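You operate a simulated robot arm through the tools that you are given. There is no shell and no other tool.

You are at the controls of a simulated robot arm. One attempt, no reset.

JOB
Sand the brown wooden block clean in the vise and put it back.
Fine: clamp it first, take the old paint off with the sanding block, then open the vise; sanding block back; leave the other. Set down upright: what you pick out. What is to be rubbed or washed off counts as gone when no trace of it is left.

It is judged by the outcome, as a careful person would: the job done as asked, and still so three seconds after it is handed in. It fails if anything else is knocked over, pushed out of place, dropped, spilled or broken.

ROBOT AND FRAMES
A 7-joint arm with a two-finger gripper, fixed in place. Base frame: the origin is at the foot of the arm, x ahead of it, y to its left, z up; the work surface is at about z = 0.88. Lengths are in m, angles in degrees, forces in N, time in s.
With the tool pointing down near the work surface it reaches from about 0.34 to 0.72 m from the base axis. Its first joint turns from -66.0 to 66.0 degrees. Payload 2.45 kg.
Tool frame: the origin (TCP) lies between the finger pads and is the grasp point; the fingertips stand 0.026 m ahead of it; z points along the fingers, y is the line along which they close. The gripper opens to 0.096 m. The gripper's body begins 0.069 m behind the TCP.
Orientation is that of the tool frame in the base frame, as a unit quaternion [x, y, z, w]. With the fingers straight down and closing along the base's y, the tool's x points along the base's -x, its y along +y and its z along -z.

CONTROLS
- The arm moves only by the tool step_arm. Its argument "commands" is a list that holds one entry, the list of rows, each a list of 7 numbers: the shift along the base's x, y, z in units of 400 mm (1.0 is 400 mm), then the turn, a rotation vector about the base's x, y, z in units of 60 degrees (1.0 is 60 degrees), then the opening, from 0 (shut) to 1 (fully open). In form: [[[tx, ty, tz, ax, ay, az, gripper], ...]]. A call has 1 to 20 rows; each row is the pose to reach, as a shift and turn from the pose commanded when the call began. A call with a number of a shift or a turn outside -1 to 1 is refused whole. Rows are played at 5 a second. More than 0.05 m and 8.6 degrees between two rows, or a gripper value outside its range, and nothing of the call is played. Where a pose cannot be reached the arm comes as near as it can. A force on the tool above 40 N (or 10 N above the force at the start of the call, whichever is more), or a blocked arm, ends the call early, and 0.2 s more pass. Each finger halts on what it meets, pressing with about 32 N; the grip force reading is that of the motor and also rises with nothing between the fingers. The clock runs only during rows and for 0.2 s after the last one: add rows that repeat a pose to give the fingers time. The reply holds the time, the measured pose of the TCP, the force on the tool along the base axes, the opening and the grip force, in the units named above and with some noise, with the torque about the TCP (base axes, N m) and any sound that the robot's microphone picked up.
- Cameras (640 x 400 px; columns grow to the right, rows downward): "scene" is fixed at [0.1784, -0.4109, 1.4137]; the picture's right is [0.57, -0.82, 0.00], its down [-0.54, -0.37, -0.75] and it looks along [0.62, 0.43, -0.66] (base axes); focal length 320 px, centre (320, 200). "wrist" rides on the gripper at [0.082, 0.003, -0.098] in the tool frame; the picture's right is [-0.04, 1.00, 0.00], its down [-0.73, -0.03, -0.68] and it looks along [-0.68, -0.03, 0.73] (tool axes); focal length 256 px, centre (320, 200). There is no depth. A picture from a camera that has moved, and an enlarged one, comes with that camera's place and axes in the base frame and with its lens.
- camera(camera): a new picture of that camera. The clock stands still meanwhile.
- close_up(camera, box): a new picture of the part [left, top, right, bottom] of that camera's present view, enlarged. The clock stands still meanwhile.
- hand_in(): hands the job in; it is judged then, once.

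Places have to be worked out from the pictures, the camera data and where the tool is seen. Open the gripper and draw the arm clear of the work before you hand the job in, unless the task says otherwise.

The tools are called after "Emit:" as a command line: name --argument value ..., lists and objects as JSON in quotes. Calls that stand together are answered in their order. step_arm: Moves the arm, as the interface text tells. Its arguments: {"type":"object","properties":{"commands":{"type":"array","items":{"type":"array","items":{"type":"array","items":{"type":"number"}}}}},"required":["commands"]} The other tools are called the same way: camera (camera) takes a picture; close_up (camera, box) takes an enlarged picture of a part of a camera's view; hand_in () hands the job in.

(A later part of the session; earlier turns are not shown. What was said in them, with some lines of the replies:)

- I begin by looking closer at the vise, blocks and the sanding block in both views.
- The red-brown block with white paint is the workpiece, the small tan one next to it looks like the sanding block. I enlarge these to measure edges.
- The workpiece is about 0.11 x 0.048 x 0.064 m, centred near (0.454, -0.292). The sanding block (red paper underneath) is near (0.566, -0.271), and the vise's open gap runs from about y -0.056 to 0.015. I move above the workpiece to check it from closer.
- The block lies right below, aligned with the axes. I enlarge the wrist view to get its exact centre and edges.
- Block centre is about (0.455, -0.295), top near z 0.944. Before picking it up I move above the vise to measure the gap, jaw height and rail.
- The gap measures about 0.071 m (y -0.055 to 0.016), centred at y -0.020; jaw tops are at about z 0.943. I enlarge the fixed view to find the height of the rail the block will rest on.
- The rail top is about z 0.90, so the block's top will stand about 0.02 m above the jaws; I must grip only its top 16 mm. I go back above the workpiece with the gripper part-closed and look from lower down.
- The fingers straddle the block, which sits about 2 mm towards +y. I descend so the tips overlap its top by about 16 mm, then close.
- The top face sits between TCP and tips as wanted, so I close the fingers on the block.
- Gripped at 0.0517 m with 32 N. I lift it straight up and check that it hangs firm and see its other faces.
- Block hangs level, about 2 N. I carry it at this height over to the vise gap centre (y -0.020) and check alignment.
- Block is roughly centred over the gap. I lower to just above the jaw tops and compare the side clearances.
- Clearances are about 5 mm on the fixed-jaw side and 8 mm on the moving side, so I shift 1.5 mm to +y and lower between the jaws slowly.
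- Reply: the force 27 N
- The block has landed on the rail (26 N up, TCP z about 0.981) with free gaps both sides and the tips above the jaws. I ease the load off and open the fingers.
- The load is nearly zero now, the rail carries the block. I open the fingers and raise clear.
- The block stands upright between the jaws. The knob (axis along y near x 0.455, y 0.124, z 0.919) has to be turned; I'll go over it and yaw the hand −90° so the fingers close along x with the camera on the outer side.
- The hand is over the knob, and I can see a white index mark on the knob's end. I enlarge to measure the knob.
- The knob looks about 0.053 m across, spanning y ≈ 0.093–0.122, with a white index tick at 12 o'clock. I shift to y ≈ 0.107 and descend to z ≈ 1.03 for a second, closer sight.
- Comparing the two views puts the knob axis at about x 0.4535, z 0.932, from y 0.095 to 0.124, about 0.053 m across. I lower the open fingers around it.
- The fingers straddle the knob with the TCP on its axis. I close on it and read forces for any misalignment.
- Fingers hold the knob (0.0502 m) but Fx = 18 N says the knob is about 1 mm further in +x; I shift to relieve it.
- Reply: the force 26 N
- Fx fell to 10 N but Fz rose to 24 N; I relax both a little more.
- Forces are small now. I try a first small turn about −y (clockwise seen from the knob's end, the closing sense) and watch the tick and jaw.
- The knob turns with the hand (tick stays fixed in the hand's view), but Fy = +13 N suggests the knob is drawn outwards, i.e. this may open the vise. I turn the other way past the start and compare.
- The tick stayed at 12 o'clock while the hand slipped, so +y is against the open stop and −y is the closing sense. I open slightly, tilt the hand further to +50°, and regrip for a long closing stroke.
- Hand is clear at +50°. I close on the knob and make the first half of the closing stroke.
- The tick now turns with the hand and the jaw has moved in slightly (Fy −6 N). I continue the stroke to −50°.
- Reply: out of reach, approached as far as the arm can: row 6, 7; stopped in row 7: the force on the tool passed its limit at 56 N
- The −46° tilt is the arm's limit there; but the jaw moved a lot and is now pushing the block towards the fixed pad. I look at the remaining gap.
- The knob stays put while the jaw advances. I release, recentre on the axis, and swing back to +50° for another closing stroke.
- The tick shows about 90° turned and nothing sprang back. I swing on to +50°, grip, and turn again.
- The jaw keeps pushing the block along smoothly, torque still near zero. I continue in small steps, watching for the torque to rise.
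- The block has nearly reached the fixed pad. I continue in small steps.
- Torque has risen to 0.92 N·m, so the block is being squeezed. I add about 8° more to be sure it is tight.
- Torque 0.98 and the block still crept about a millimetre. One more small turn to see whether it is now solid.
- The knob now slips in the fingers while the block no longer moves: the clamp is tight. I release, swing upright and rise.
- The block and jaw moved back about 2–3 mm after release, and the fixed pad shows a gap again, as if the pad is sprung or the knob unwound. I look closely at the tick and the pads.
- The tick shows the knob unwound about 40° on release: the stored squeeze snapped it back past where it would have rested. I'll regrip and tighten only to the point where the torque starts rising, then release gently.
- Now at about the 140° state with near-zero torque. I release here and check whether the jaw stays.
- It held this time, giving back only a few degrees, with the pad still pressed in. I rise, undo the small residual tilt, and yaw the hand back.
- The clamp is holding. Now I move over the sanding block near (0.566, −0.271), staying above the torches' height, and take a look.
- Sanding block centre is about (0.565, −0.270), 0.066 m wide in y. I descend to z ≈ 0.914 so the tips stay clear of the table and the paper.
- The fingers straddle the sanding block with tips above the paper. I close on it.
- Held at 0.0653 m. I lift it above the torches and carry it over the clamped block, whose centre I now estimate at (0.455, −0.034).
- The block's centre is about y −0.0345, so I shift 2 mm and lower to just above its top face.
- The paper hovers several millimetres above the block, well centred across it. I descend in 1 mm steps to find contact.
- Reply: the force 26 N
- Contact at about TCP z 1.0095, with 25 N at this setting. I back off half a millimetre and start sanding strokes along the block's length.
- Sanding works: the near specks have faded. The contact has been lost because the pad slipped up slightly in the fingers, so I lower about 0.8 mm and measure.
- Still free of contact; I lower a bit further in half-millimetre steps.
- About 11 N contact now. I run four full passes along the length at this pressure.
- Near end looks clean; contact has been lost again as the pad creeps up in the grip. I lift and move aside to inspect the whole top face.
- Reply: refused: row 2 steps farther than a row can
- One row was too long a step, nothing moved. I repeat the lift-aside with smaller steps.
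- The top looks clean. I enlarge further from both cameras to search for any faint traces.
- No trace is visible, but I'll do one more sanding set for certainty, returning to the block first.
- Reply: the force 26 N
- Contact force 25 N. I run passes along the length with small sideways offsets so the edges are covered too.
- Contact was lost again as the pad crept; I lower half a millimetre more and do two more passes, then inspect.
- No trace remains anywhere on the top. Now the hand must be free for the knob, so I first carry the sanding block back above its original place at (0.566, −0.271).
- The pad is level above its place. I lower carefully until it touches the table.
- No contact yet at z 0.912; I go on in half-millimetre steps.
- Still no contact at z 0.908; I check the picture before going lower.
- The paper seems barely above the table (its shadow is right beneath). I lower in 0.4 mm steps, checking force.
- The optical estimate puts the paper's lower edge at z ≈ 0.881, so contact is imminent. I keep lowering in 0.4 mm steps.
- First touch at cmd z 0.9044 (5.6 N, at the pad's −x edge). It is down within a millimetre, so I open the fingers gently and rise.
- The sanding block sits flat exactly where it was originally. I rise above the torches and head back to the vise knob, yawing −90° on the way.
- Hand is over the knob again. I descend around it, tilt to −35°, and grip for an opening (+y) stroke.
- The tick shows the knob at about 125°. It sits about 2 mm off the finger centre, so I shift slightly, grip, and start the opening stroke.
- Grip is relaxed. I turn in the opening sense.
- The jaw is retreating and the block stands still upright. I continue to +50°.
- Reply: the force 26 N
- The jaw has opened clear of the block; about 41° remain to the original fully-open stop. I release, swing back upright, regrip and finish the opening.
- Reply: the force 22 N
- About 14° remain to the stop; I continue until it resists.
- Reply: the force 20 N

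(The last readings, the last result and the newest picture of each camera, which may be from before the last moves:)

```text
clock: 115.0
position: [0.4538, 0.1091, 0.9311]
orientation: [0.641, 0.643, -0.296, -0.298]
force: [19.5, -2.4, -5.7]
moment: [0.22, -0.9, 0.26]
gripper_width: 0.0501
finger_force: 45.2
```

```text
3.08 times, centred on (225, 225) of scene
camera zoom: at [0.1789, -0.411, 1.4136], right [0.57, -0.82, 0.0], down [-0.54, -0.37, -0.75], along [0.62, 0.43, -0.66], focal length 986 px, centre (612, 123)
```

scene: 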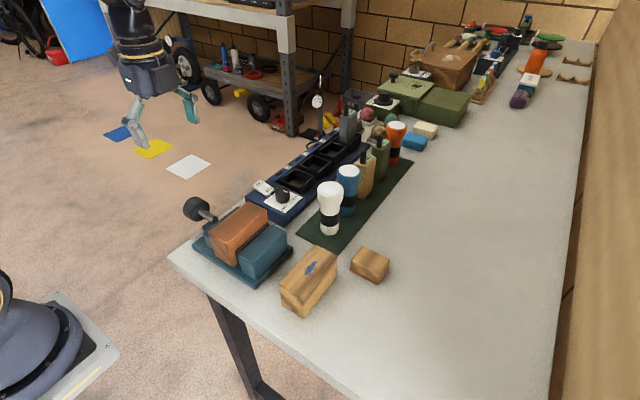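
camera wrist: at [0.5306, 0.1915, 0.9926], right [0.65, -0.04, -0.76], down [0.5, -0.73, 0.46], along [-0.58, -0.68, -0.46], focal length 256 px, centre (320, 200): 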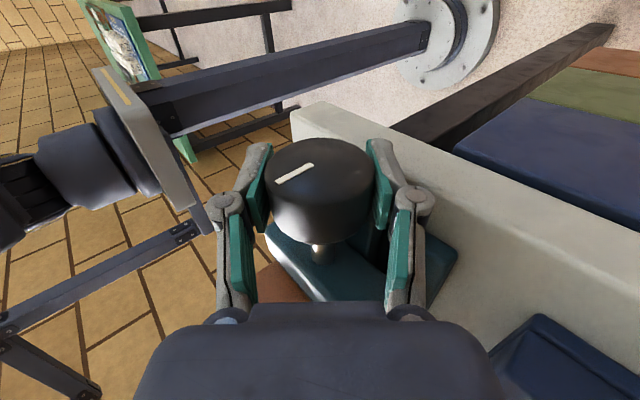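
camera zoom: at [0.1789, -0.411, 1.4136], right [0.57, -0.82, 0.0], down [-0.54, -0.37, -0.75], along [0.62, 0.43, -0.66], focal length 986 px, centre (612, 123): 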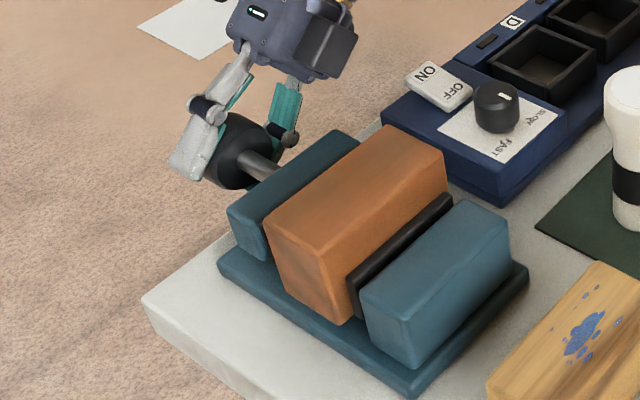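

Torque −0.9 N·m: the vise is back at its open stop. I release, swing upright and rise.

Emit:
step_arm --commands '[[[0, 0, 0, 0, 0, 0, 0.6], [0, 0, 0, 0, 0, 0, 0.75], [0, 0, 0, 0, -0.12, 0, 0.75], [0, 0, 0, 0, -0.24, 0, 0.75], [0, 0, 0, 0, -0.36, 0, 0.75], [0, 0, 0, 0, -0.48, 0, 0.75], [0, 0, 0, 0, -0.6, 0, 0.8], [0, 0, 0, 0, -0.72, 0, 0.9], [0, 0, 0, 0, -0.828, 0, 1], [0, 0, 0.05, 0, -0.828, 0, 1], [0, 0, 0.15, 0, -0.828, 0, 1], [0, 0, 0.25, 0, -0.828, 0, 1], [0, 0, 0.35, 0, -0.828, 0, 1], [0, 0, 0.45, 0, -0.828, 0, 1], [0, 0, 0.45, 0, -0.828, 0, 1]]]'

Emit:
camera --camera "wrist"

Emit:
close_up --camera "scene" --box '[190, 180, 280, 270]'

```text
clock: 118.2
position: [0.4522, 0.1085, 1.114]
orientation: [0.707, 0.707, -0.001, -0.001]
force: [-0.4, -0.3, 0.5]
moment: [-0.01, -0.01, -0.04]
gripper_width: 0.096
finger_force: 0.1
```

```text
taken
camera wrist: at [0.4549, 0.1898, 1.2124], right [1.0, -0.04, 0.0], down [-0.03, -0.73, 0.68], along [-0.03, -0.68, -0.73], focal length 256 px, centre (320, 200)
```

wrist: 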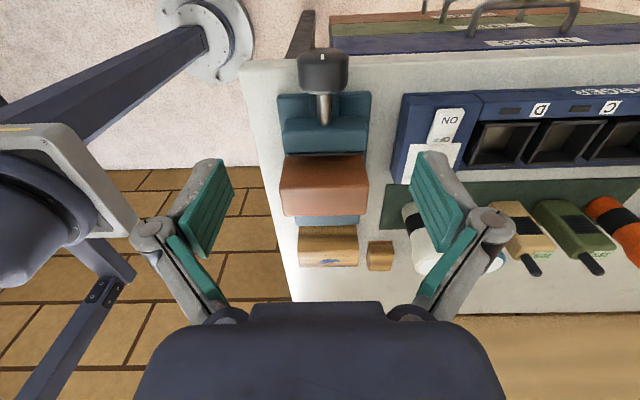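

```text
4.44 times, centred on (235, 225) of scene
camera zoom: at [0.1784, -0.411, 1.4137], right [0.57, -0.82, 0.0], down [-0.54, -0.37, -0.75], along [0.62, 0.43, -0.66], focal length 1424 px, centre (698, 89)
```

zoom: 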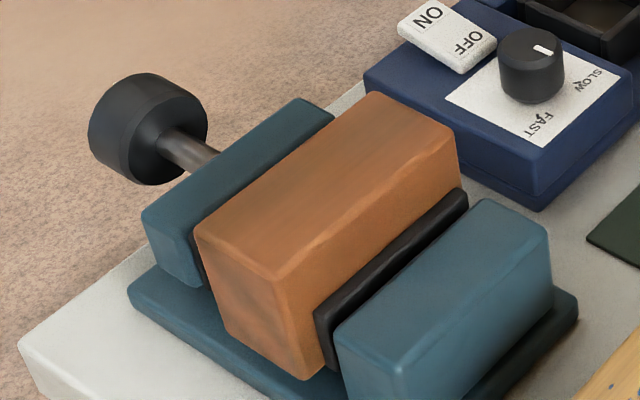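

The vise is open and the block stands free beside the fixed pad. I yaw back and go over the block to measure it.

Emit:
step_arm --commands '[[[0, -0.04, 0.01, 0, 0, 0.12, 1], [0, -0.08, 0.02, 0, 0, 0.24, 1], [0, -0.12, 0.02, 0, 0, 0.36, 1], [0, -0.16, 0.02, 0, 0, 0.48, 1], [0, -0.2, 0.02, 0, 0, 0.6, 1], [0, -0.24, 0.02, 0, 0, 0.72, 1], [0, -0.28, 0.02, 0, 0, 0.84, 1], [0, -0.32, 0.02, 0, 0, 0.96, 1], [0, -0.34, 0.02, 0, 0, 1.0, 1], [0, -0.34, 0.02, 0, 0, 1.0, 1]]]'

Emit:
step_arm --commands '[[[0, 0, 0, 0, 0, 0.12, 1], [0, 0, 0, 0, 0, 0.24, 1], [0, 0, 0, 0, 0, 0.36, 1], [0, 0, 0, 0, 0, 0.48, 1], [0, 0, 0, 0, 0, 0.5, 1], [0, 0, 0, 0, 0, 0.5, 1]]]'

Emit:
camera --camera "wrist"

Emit:
close_up --camera "wrist" --box '[210, 0, 430, 160]'

```text
clock: 120.4
position: [0.4543, -0.0263, 1.1199]
orientation: [0.257, 0.967, -0.002, -0.001]
force: [-0.4, -0.3, 0.0]
moment: [-0.03, 0.01, -0.01]
gripper_width: 0.096
finger_force: 0.1
```

```text
clock: 121.8
position: [0.4535, -0.0266, 1.1193]
orientation: [-0.003, 1.0, -0.001, 0.0]
force: [-0.5, 0.4, -0.9]
moment: [-0.02, 0.02, -0.02]
gripper_width: 0.0963
finger_force: 0.0
```

```text
taken
camera wrist: at [0.3712, -0.0228, 1.2186], right [0.04, 1.0, 0.0], down [0.73, -0.03, 0.68], along [0.68, -0.03, -0.73], focal length 256 px, centre (320, 200)
```

wrist: 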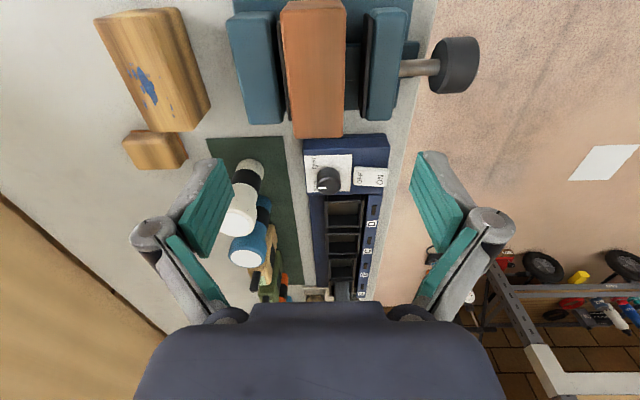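

```text
2.50 times, centred on (320, 80) of wrist
camera zoom: at [0.3712, -0.0228, 1.2186], right [0.04, 1.0, 0.0], down [0.73, -0.03, 0.68], along [0.68, -0.03, -0.73], focal length 640 px, centre (320, 500)
```

zoom: 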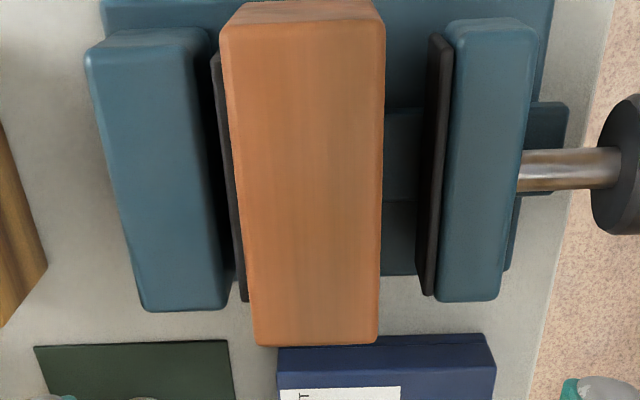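

The top is clean from this side too. The block's centre is at about (0.453, −0.030); I descend over it with the fingers part open to the same grip depth as before.

Emit:
step_arm --commands '[[[0, -0.0085, -0.08, 0, 0, -0.005, 0.85], [0, -0.0085, -0.16, 0, 0, -0.005, 0.8], [0, -0.0085, -0.24, 0, 0, -0.005, 0.8], [0, -0.0085, -0.31, 0, 0, -0.005, 0.8], [0, -0.0085, -0.34, 0, 0, -0.005, 0.8], [0, -0.0085, -0.34, 0, 0, -0.005, 0.8]]]'

Emit:
camera --camera "wrist"

Emit:
close_up --camera "scene" --box '[190, 160, 300, 270]'

```text
clock: 123.2
position: [0.4533, -0.0283, 0.9847]
orientation: [0.001, 1.0, -0.002, 0.0]
force: [-0.2, -0.6, -0.5]
moment: [-0.02, 0.0, -0.01]
gripper_width: 0.0767
finger_force: 0.1
```

```text
taken
camera wrist: at [0.3708, -0.025, 1.0825], right [0.04, 1.0, 0.0], down [0.73, -0.03, 0.68], along [0.68, -0.03, -0.73], focal length 256 px, centre (320, 200)
```

wrist: 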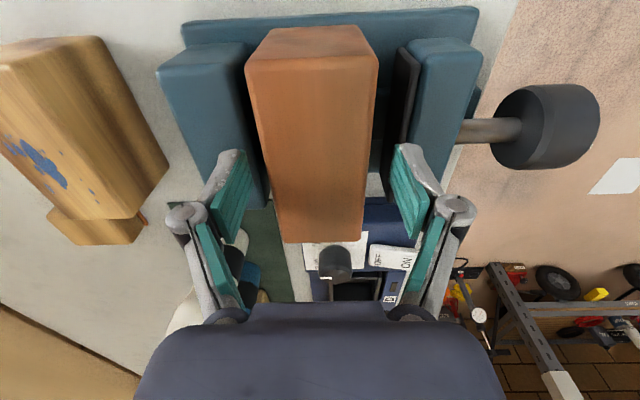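

```text
3.64 times, centred on (245, 215) of scene
camera zoom: at [0.1784, -0.4109, 1.4137], right [0.57, -0.82, 0.0], down [-0.54, -0.37, -0.75], along [0.62, 0.43, -0.66], focal length 1165 px, centre (593, 146)
```

zoom: 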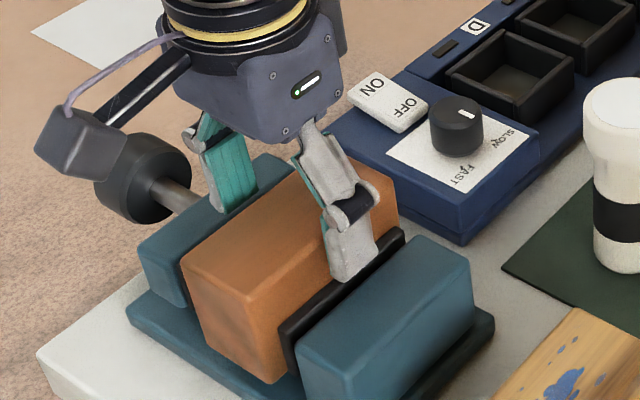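

Same relative position as at the first pick-up and centred. I close the fingers.

Emit:
step_arm --commands '[[[0, 0, 0, 0, 0, 0, 0.6], [0, 0, 0, 0, 0, 0, 0.4], [0, 0, 0, 0, 0, 0, 0.4], [0, 0, 0, 0, 0, 0, 0.4], [0, 0, 0, 0, 0, 0, 0.4]]]'

```text
clock: 124.4
position: [0.4534, -0.029, 0.9841]
orientation: [0.002, 1.0, -0.002, -0.001]
force: [-0.3, -0.7, 2.9]
moment: [-0.14, 0.03, -0.02]
gripper_width: 0.0518
finger_force: 32.0
```

Gripped (0.0518 m). I lift it straight out of the vise.

Emit:
step_arm --commands '[[[0, 0.002, 0.03, 0, 0, 0, 0.4], [0, 0.003, 0.08, 0, 0, 0, 0.4], [0, 0.003, 0.15, 0, 0, 0, 0.4], [0, 0.003, 0.22, 0, 0, 0, 0.4], [0, 0.003, 0.28, 0, 0, 0, 0.4], [0, 0.003, 0.28, 0, 0, 0, 0.4]]]'

Emit:
camera --camera "wrist"

Emit:
close_up --camera "scene" --box '[160, 100, 360, 300]'

```text
clock: 125.8
position: [0.4548, -0.0306, 1.0977]
orientation: [0.002, 1.0, -0.002, 0.0]
force: [0.3, 0.0, -2.5]
moment: [0.02, -0.02, 0.01]
gripper_width: 0.0517
finger_force: 31.8
```

```text
taken
camera wrist: at [0.3721, -0.0255, 1.1948], right [0.04, 1.0, 0.0], down [0.73, -0.03, 0.68], along [0.68, -0.03, -0.73], focal length 256 px, centre (320, 200)
```

wrist: 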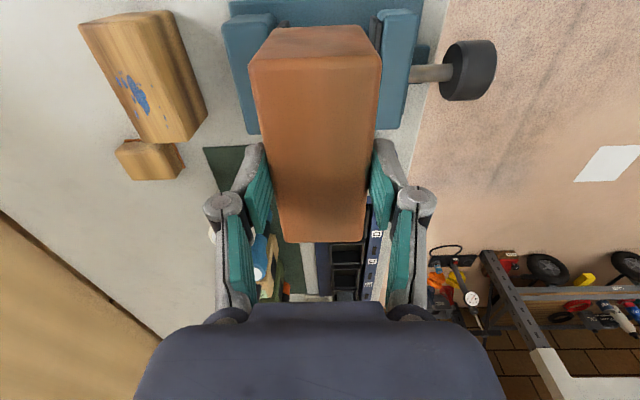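

```text
2.00 times, centred on (260, 200) of scene
camera zoom: at [0.1784, -0.4109, 1.4137], right [0.57, -0.82, 0.0], down [-0.54, -0.37, -0.75], along [0.62, 0.43, -0.66], focal length 641 px, centre (440, 200)
```

zoom: 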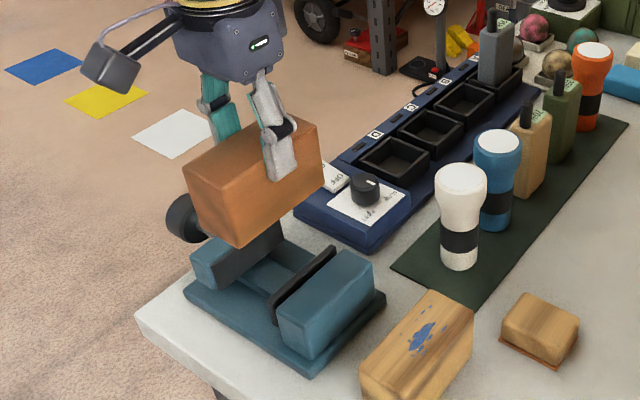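

It is out and level. I carry it back over its original spot (centre about 0.456, −0.294) and lower to about 1 cm above the table.

Emit:
step_arm --commands '[[[0, -0.08, 0, 0, 0, 0, 0.4], [0, -0.17, 0, 0, 0, 0, 0.4], [0, -0.26, 0, 0, 0, 0, 0.4], [0, -0.35, 0, 0, 0, 0, 0.4], [0.004, -0.44, 0, 0, 0, 0, 0.4], [0.007, -0.53, 0, 0, 0, 0, 0.4], [0.01, -0.61, 0, 0, 0, 0, 0.4], [0.01, -0.65, 0, 0, 0, 0, 0.4], [0.01, -0.663, 0, 0, 0, 0, 0.4], [0.01, -0.663, -0.08, 0, 0, 0, 0.4], [0.01, -0.663, -0.17, 0, 0, 0, 0.4], [0.01, -0.663, -0.26, 0, 0, 0, 0.4], [0.01, -0.663, -0.32, 0, 0, 0, 0.4], [0.01, -0.663, -0.32, 0, 0, 0, 0.4]]]'

Emit:
camera --camera "wrist"

Emit:
close_up --camera "scene" --box '[270, 230, 400, 350]'

```text
clock: 128.8
position: [0.4573, -0.2924, 0.9685]
orientation: [0.002, 1.0, -0.001, 0.0]
force: [-0.1, -0.2, -1.5]
moment: [0.01, -0.01, -0.04]
gripper_width: 0.0515
finger_force: 32.3
```

```text
taken
camera wrist: at [0.3755, -0.2889, 1.0673], right [0.04, 1.0, 0.0], down [0.73, -0.03, 0.68], along [0.68, -0.03, -0.73], focal length 256 px, centre (320, 200)
```

wrist: 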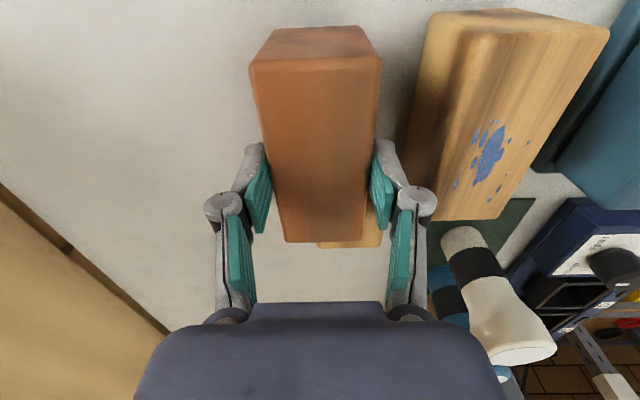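

```text
3.33 times, centred on (335, 290) of scene
camera zoom: at [0.1784, -0.411, 1.4136], right [0.57, -0.82, 0.0], down [-0.54, -0.37, -0.75], along [0.62, 0.43, -0.66], focal length 1068 px, centre (270, -100)
```

zoom: 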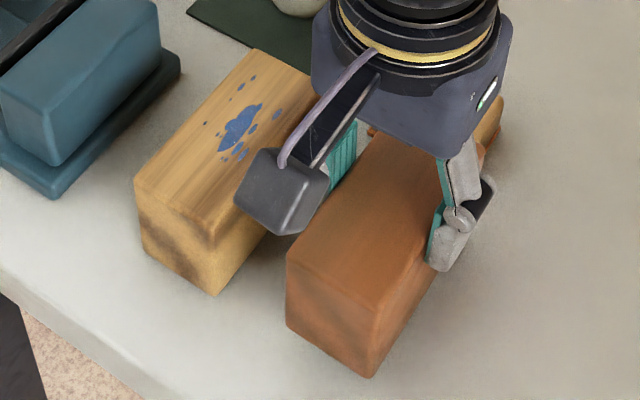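

Compared with the starting picture, the block's near corners will land on the same pixels. I lower in small steps to contact.

Emit:
step_arm --commands '[[[0, 0, -0.012, 0, 0, 0, 0.4], [0, 0, -0.024, 0, 0, 0, 0.4], [0, 0, -0.028, 0, 0, 0, 0.4], [0, 0, -0.031, 0, 0, 0, 0.4], [0, 0, -0.031, 0, 0, 0, 0.4]]]'

```text
clock: 130.0
position: [0.4588, -0.2936, 0.9559]
orientation: [0.002, 1.0, -0.002, 0.0]
force: [-0.3, -0.6, -2.8]
moment: [-0.01, -0.02, -0.01]
gripper_width: 0.0514
finger_force: 32.1
```

Emit:
step_arm --commands '[[[0, 0, -0.0015, 0, 0, 0, 0.4], [0, 0, -0.003, 0, 0, 0, 0.4], [0, 0, -0.003, 0, 0, 0, 0.4]]]'

```text
clock: 130.8
position: [0.4577, -0.2937, 0.9548]
orientation: [0.002, 1.0, -0.001, 0.0]
force: [1.0, -0.8, -2.1]
moment: [0.04, -0.01, -0.02]
gripper_width: 0.0516
finger_force: 32.5
```

No contact yet at 0.9548; I lower another half-millimetre at a time.

Emit:
step_arm --commands '[[[0, 0, -0.0015, 0, 0, 0, 0.4], [0, 0, -0.0015, 0, 0, 0, 0.4]]]'

Emit:
step_arm --commands '[[[0, 0, -0.0015, 0, 0, 0, 0.4], [0, 0, -0.0015, 0, 0, 0, 0.4]]]'

```text
clock: 131.4
position: [0.4586, -0.2931, 0.9543]
orientation: [0.002, 1.0, -0.002, 0.0]
force: [0.1, -0.3, -2.5]
moment: [-0.03, -0.04, 0.02]
gripper_width: 0.0514
finger_force: 31.9
```

```text
clock: 132.0
position: [0.4573, -0.2933, 0.9542]
orientation: [0.002, 1.0, -0.002, -0.001]
force: [-1.0, 1.9, 7.7]
moment: [0.04, 0.28, -0.07]
gripper_width: 0.0517
finger_force: 32.0
```

Touched (7.7 N, at the −x edge first). A further 0.4 mm settles it flat before I open.

Emit:
step_arm --commands '[[[0, 0, -0.001, 0, 0, 0, 0.4], [0, 0, -0.001, 0, 0, 0, 0.4]]]'

```text
clock: 132.6
position: [0.4586, -0.2929, 0.9543]
orientation: [0.001, 1.0, -0.002, 0.001]
force: [-1.9, 6.6, 20.9]
moment: [0.3, 0.51, -0.05]
gripper_width: 0.0516
finger_force: 32.0
```

Firm contact (21 N). I relax slightly, open the fingers, and rise.

Emit:
step_arm --commands '[[[0, 0, 0.0015, 0, 0, 0, 0.4], [0, 0, 0.0015, 0, 0, 0, 0.5], [0, 0, 0.0015, 0, 0, 0, 0.57], [0, 0, 0.0015, 0, 0, 0, 0.65], [0, 0, 0.0015, 0, 0, 0, 0.78], [0, 0, 0.0015, 0, 0, 0, 0.78]]]'

Emit:
camera --camera "wrist"

Emit:
close_up --camera "scene" --box '[270, 230, 400, 350]'

```text
clock: 134.0
position: [0.4577, -0.295, 0.9538]
orientation: [0.002, 1.0, -0.002, 0.0]
force: [-0.1, 0.6, -0.2]
moment: [-0.02, -0.01, -0.02]
gripper_width: 0.0747
finger_force: 0.1
```

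```text
taken
camera wrist: at [0.3755, -0.2899, 1.0523], right [0.04, 1.0, 0.0], down [0.73, -0.03, 0.68], along [0.68, -0.03, -0.73], focal length 256 px, centre (320, 200)
```

wrist: 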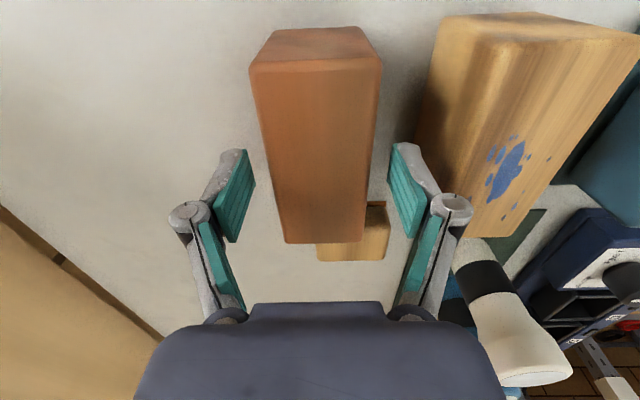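

```text
3.33 times, centred on (335, 290) of scene
camera zoom: at [0.1784, -0.4109, 1.4137], right [0.57, -0.82, 0.0], down [-0.54, -0.37, -0.75], along [0.62, 0.43, -0.66], focal length 1068 px, centre (270, -100)
```

zoom: 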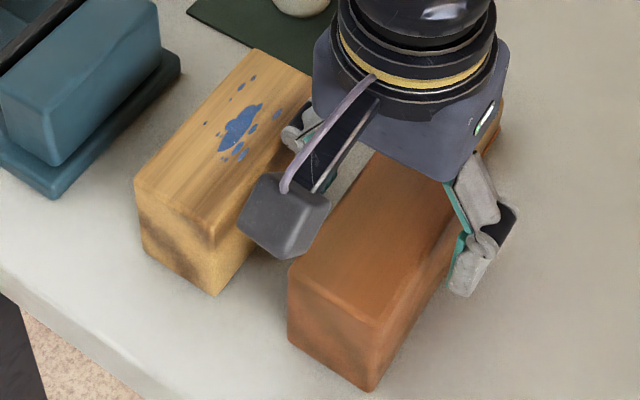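

The block stands upright on its spot. I rise straight up and move clear.

Emit:
step_arm --commands '[[[0, 0, 0.05, 0, 0, 0, 0.85], [0, 0, 0.12, 0, 0, 0, 0.9], [0, 0, 0.22, 0, 0, 0, 1], [0, 0, 0.32, 0, 0, 0, 1], [0, 0, 0.42, 0, 0, 0, 1], [0, 0.08, 0.5, 0, 0, 0, 1], [0, 0.16, 0.55, 0, 0, 0, 1], [0, 0.26, 0.55, 0, 0, 0, 1], [0.02, 0.36, 0.55, 0, 0, 0, 1], [0.04, 0.43, 0.55, 0, 0, 0, 1], [0.04, 0.43, 0.55, 0, 0, 0, 1]]]'

Emit:
camera --camera "scene"

Emit:
close_up --camera "scene" --box '[270, 230, 400, 350]'

Emit:
close_up --camera "wrist" --box '[80, 0, 580, 200]'

Emit:
close_up --camera "scene" --box '[175, 185, 305, 295]'

```text
clock: 136.4
position: [0.4738, -0.119, 1.1748]
orientation: [0.002, 1.0, -0.002, 0.0]
force: [0.6, 0.2, -1.0]
moment: [0.03, -0.02, 0.0]
gripper_width: 0.0962
finger_force: 0.0
```

```text
taken
```

scene: 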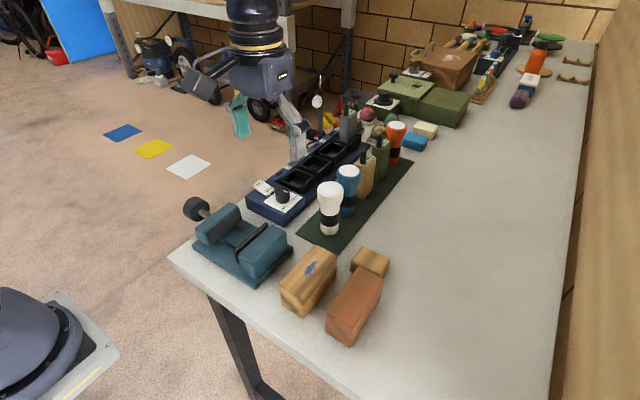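

```text
3.33 times, centred on (335, 290) of scene
camera zoom: at [0.1784, -0.4109, 1.4137], right [0.57, -0.82, 0.0], down [-0.54, -0.37, -0.75], along [0.62, 0.43, -0.66], focal length 1068 px, centre (270, -100)
```

zoom: 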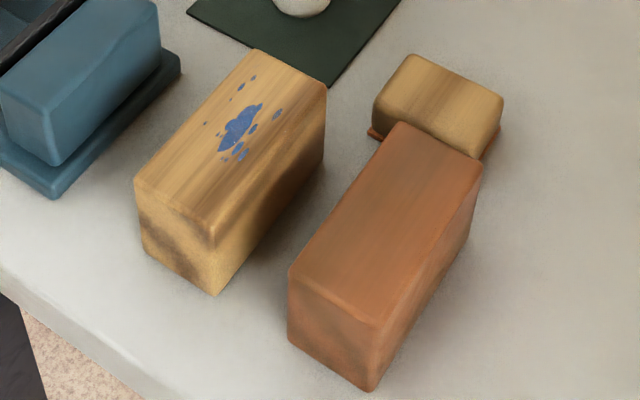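

```text
1.28 times, centred on (330, 100) of wrist
camera zoom: at [0.3917, -0.1158, 1.2732], right [0.04, 1.0, 0.0], down [0.73, -0.03, 0.68], along [0.68, -0.03, -0.73], focal length 328 px, centre (307, 328)
```

zoom: 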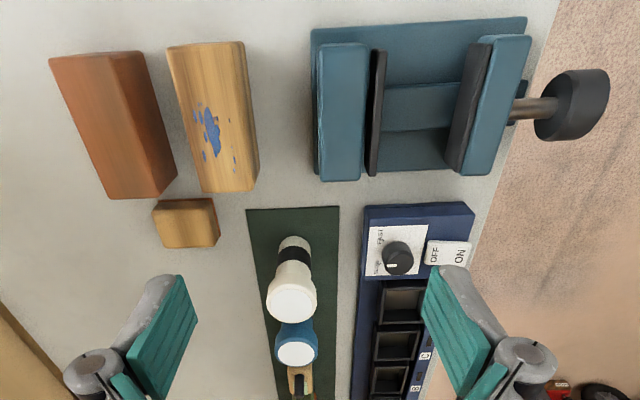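

```text
3.64 times, centred on (240, 240) of scene
camera zoom: at [0.1784, -0.4109, 1.4137], right [0.57, -0.82, 0.0], down [-0.54, -0.37, -0.75], along [0.62, 0.43, -0.66], focal length 1165 px, centre (611, 54)
```

zoom: 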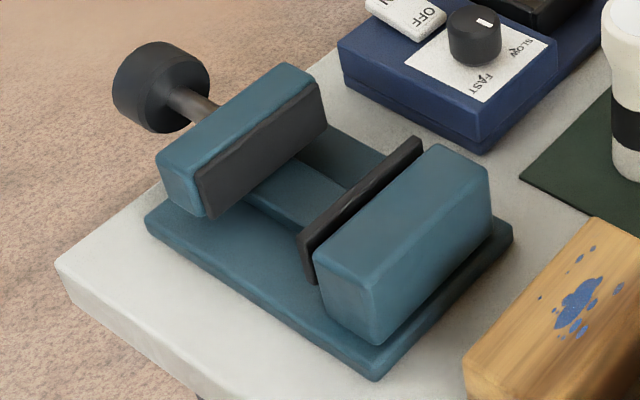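

Everything matches the starting picture: vise fully open, sanding block and tan block in place, workpiece back. One last enlarged look at the sanded face for traces.

Emit:
close_up --camera "scene" --box '[322, 262, 390, 350]'

Emit:
close_up --camera "wrist" --box '[110, 30, 230, 160]'

```text
4.55 times, centred on (356, 306) of scene
camera zoom: at [0.1784, -0.4109, 1.4137], right [0.57, -0.82, 0.0], down [-0.54, -0.37, -0.75], along [0.62, 0.43, -0.66], focal length 1456 px, centre (156, -282)
```

zoom: 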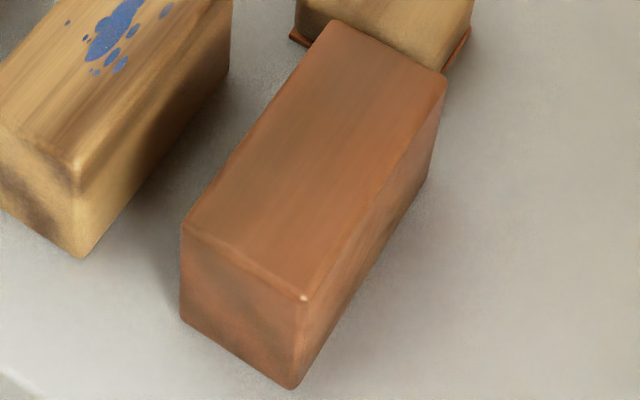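

```text
3.08 times, centred on (170, 95) of wrist
camera zoom: at [0.3917, -0.1158, 1.2732], right [0.04, 1.0, 0.0], down [0.73, -0.03, 0.68], along [0.68, -0.03, -0.73], focal length 788 px, centre (782, 523)
```

zoom: 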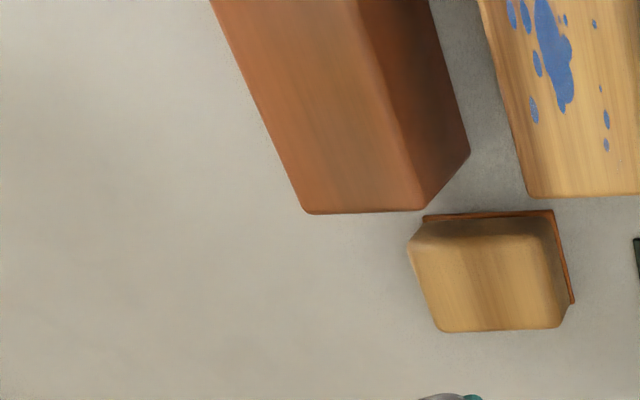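

There is a tiny pale dot at the near corner; I enlarge it to tell a highlight from paint.

Emit:
close_up --camera "scene" --box '[344, 316, 364, 336]'

Emit:
close_up --camera "scene" --box '[296, 280, 316, 300]'

Emit:
close_up --camera "scene" --box '[325, 265, 385, 330]'

```text
16.00 times, centred on (354, 326) of scene
camera zoom: at [0.1784, -0.4109, 1.4137], right [0.57, -0.82, 0.0], down [-0.54, -0.37, -0.75], along [0.62, 0.43, -0.66], focal length 5125 px, centre (-224, -1816)
```

zoom: 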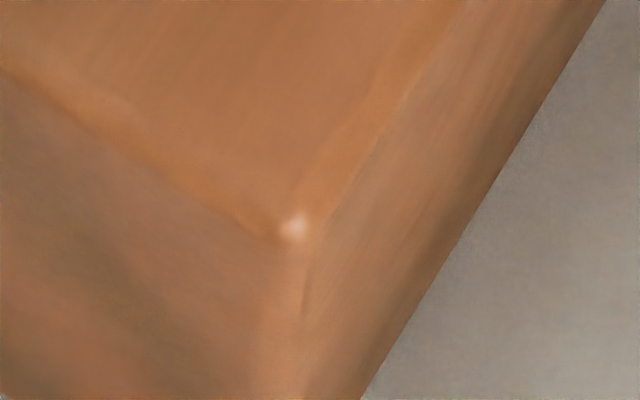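

```text
16.00 times, centred on (306, 290) of scene
camera zoom: at [0.1784, -0.4109, 1.4137], right [0.57, -0.82, 0.0], down [-0.54, -0.37, -0.75], along [0.62, 0.43, -0.66], focal length 5125 px, centre (544, -1240)
```

zoom: 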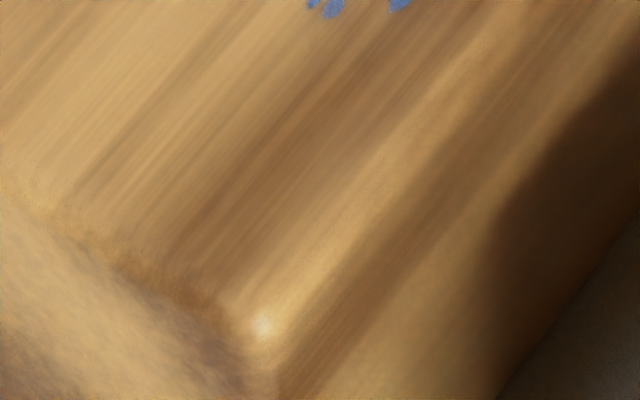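

```text
6.15 times, centred on (355, 298) of scene
camera zoom: at [0.1784, -0.4109, 1.4137], right [0.57, -0.82, 0.0], down [-0.54, -0.37, -0.75], along [0.62, 0.43, -0.66], focal length 1971 px, centre (105, -400)
```

zoom: 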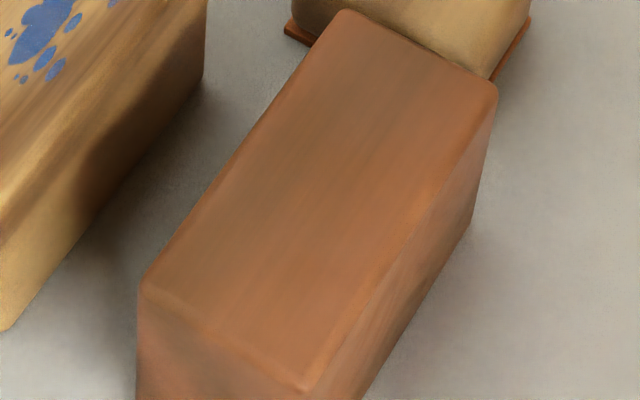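

The dot is a light highlight on the rounded corner; the untouched tan block shows the same one. The block is sanded clean and back upright in its place. The sanding block is back, the vise is open, the other block was left alone, and the gripper is open and clear of the work, so I hand in.

Emit:
hand_in

```text
The job is handed in.
```

The brown block is sanded clean and standing upright back in its place, within about 3 mm of where it started, and I've handed the job in. No trace of the white paint showed in close-ups from either camera.

- **Clamping:** the vise's fixed pad gives under pressure. When I first tightened it hard, it sprang back on release. I re-tightened it more gently, and it held through all the sanding.
- **Sanding block:** it is back where it was, lying flat with the paper down. It slid a few millimetres up in the grip while sanding.
- **Vise:** it is fully open again, as at the start.
- **Tan block and the rest:** I didn't touch the tan block or anything else on the bench. Nothing was knocked over, pushed out of place or dropped.
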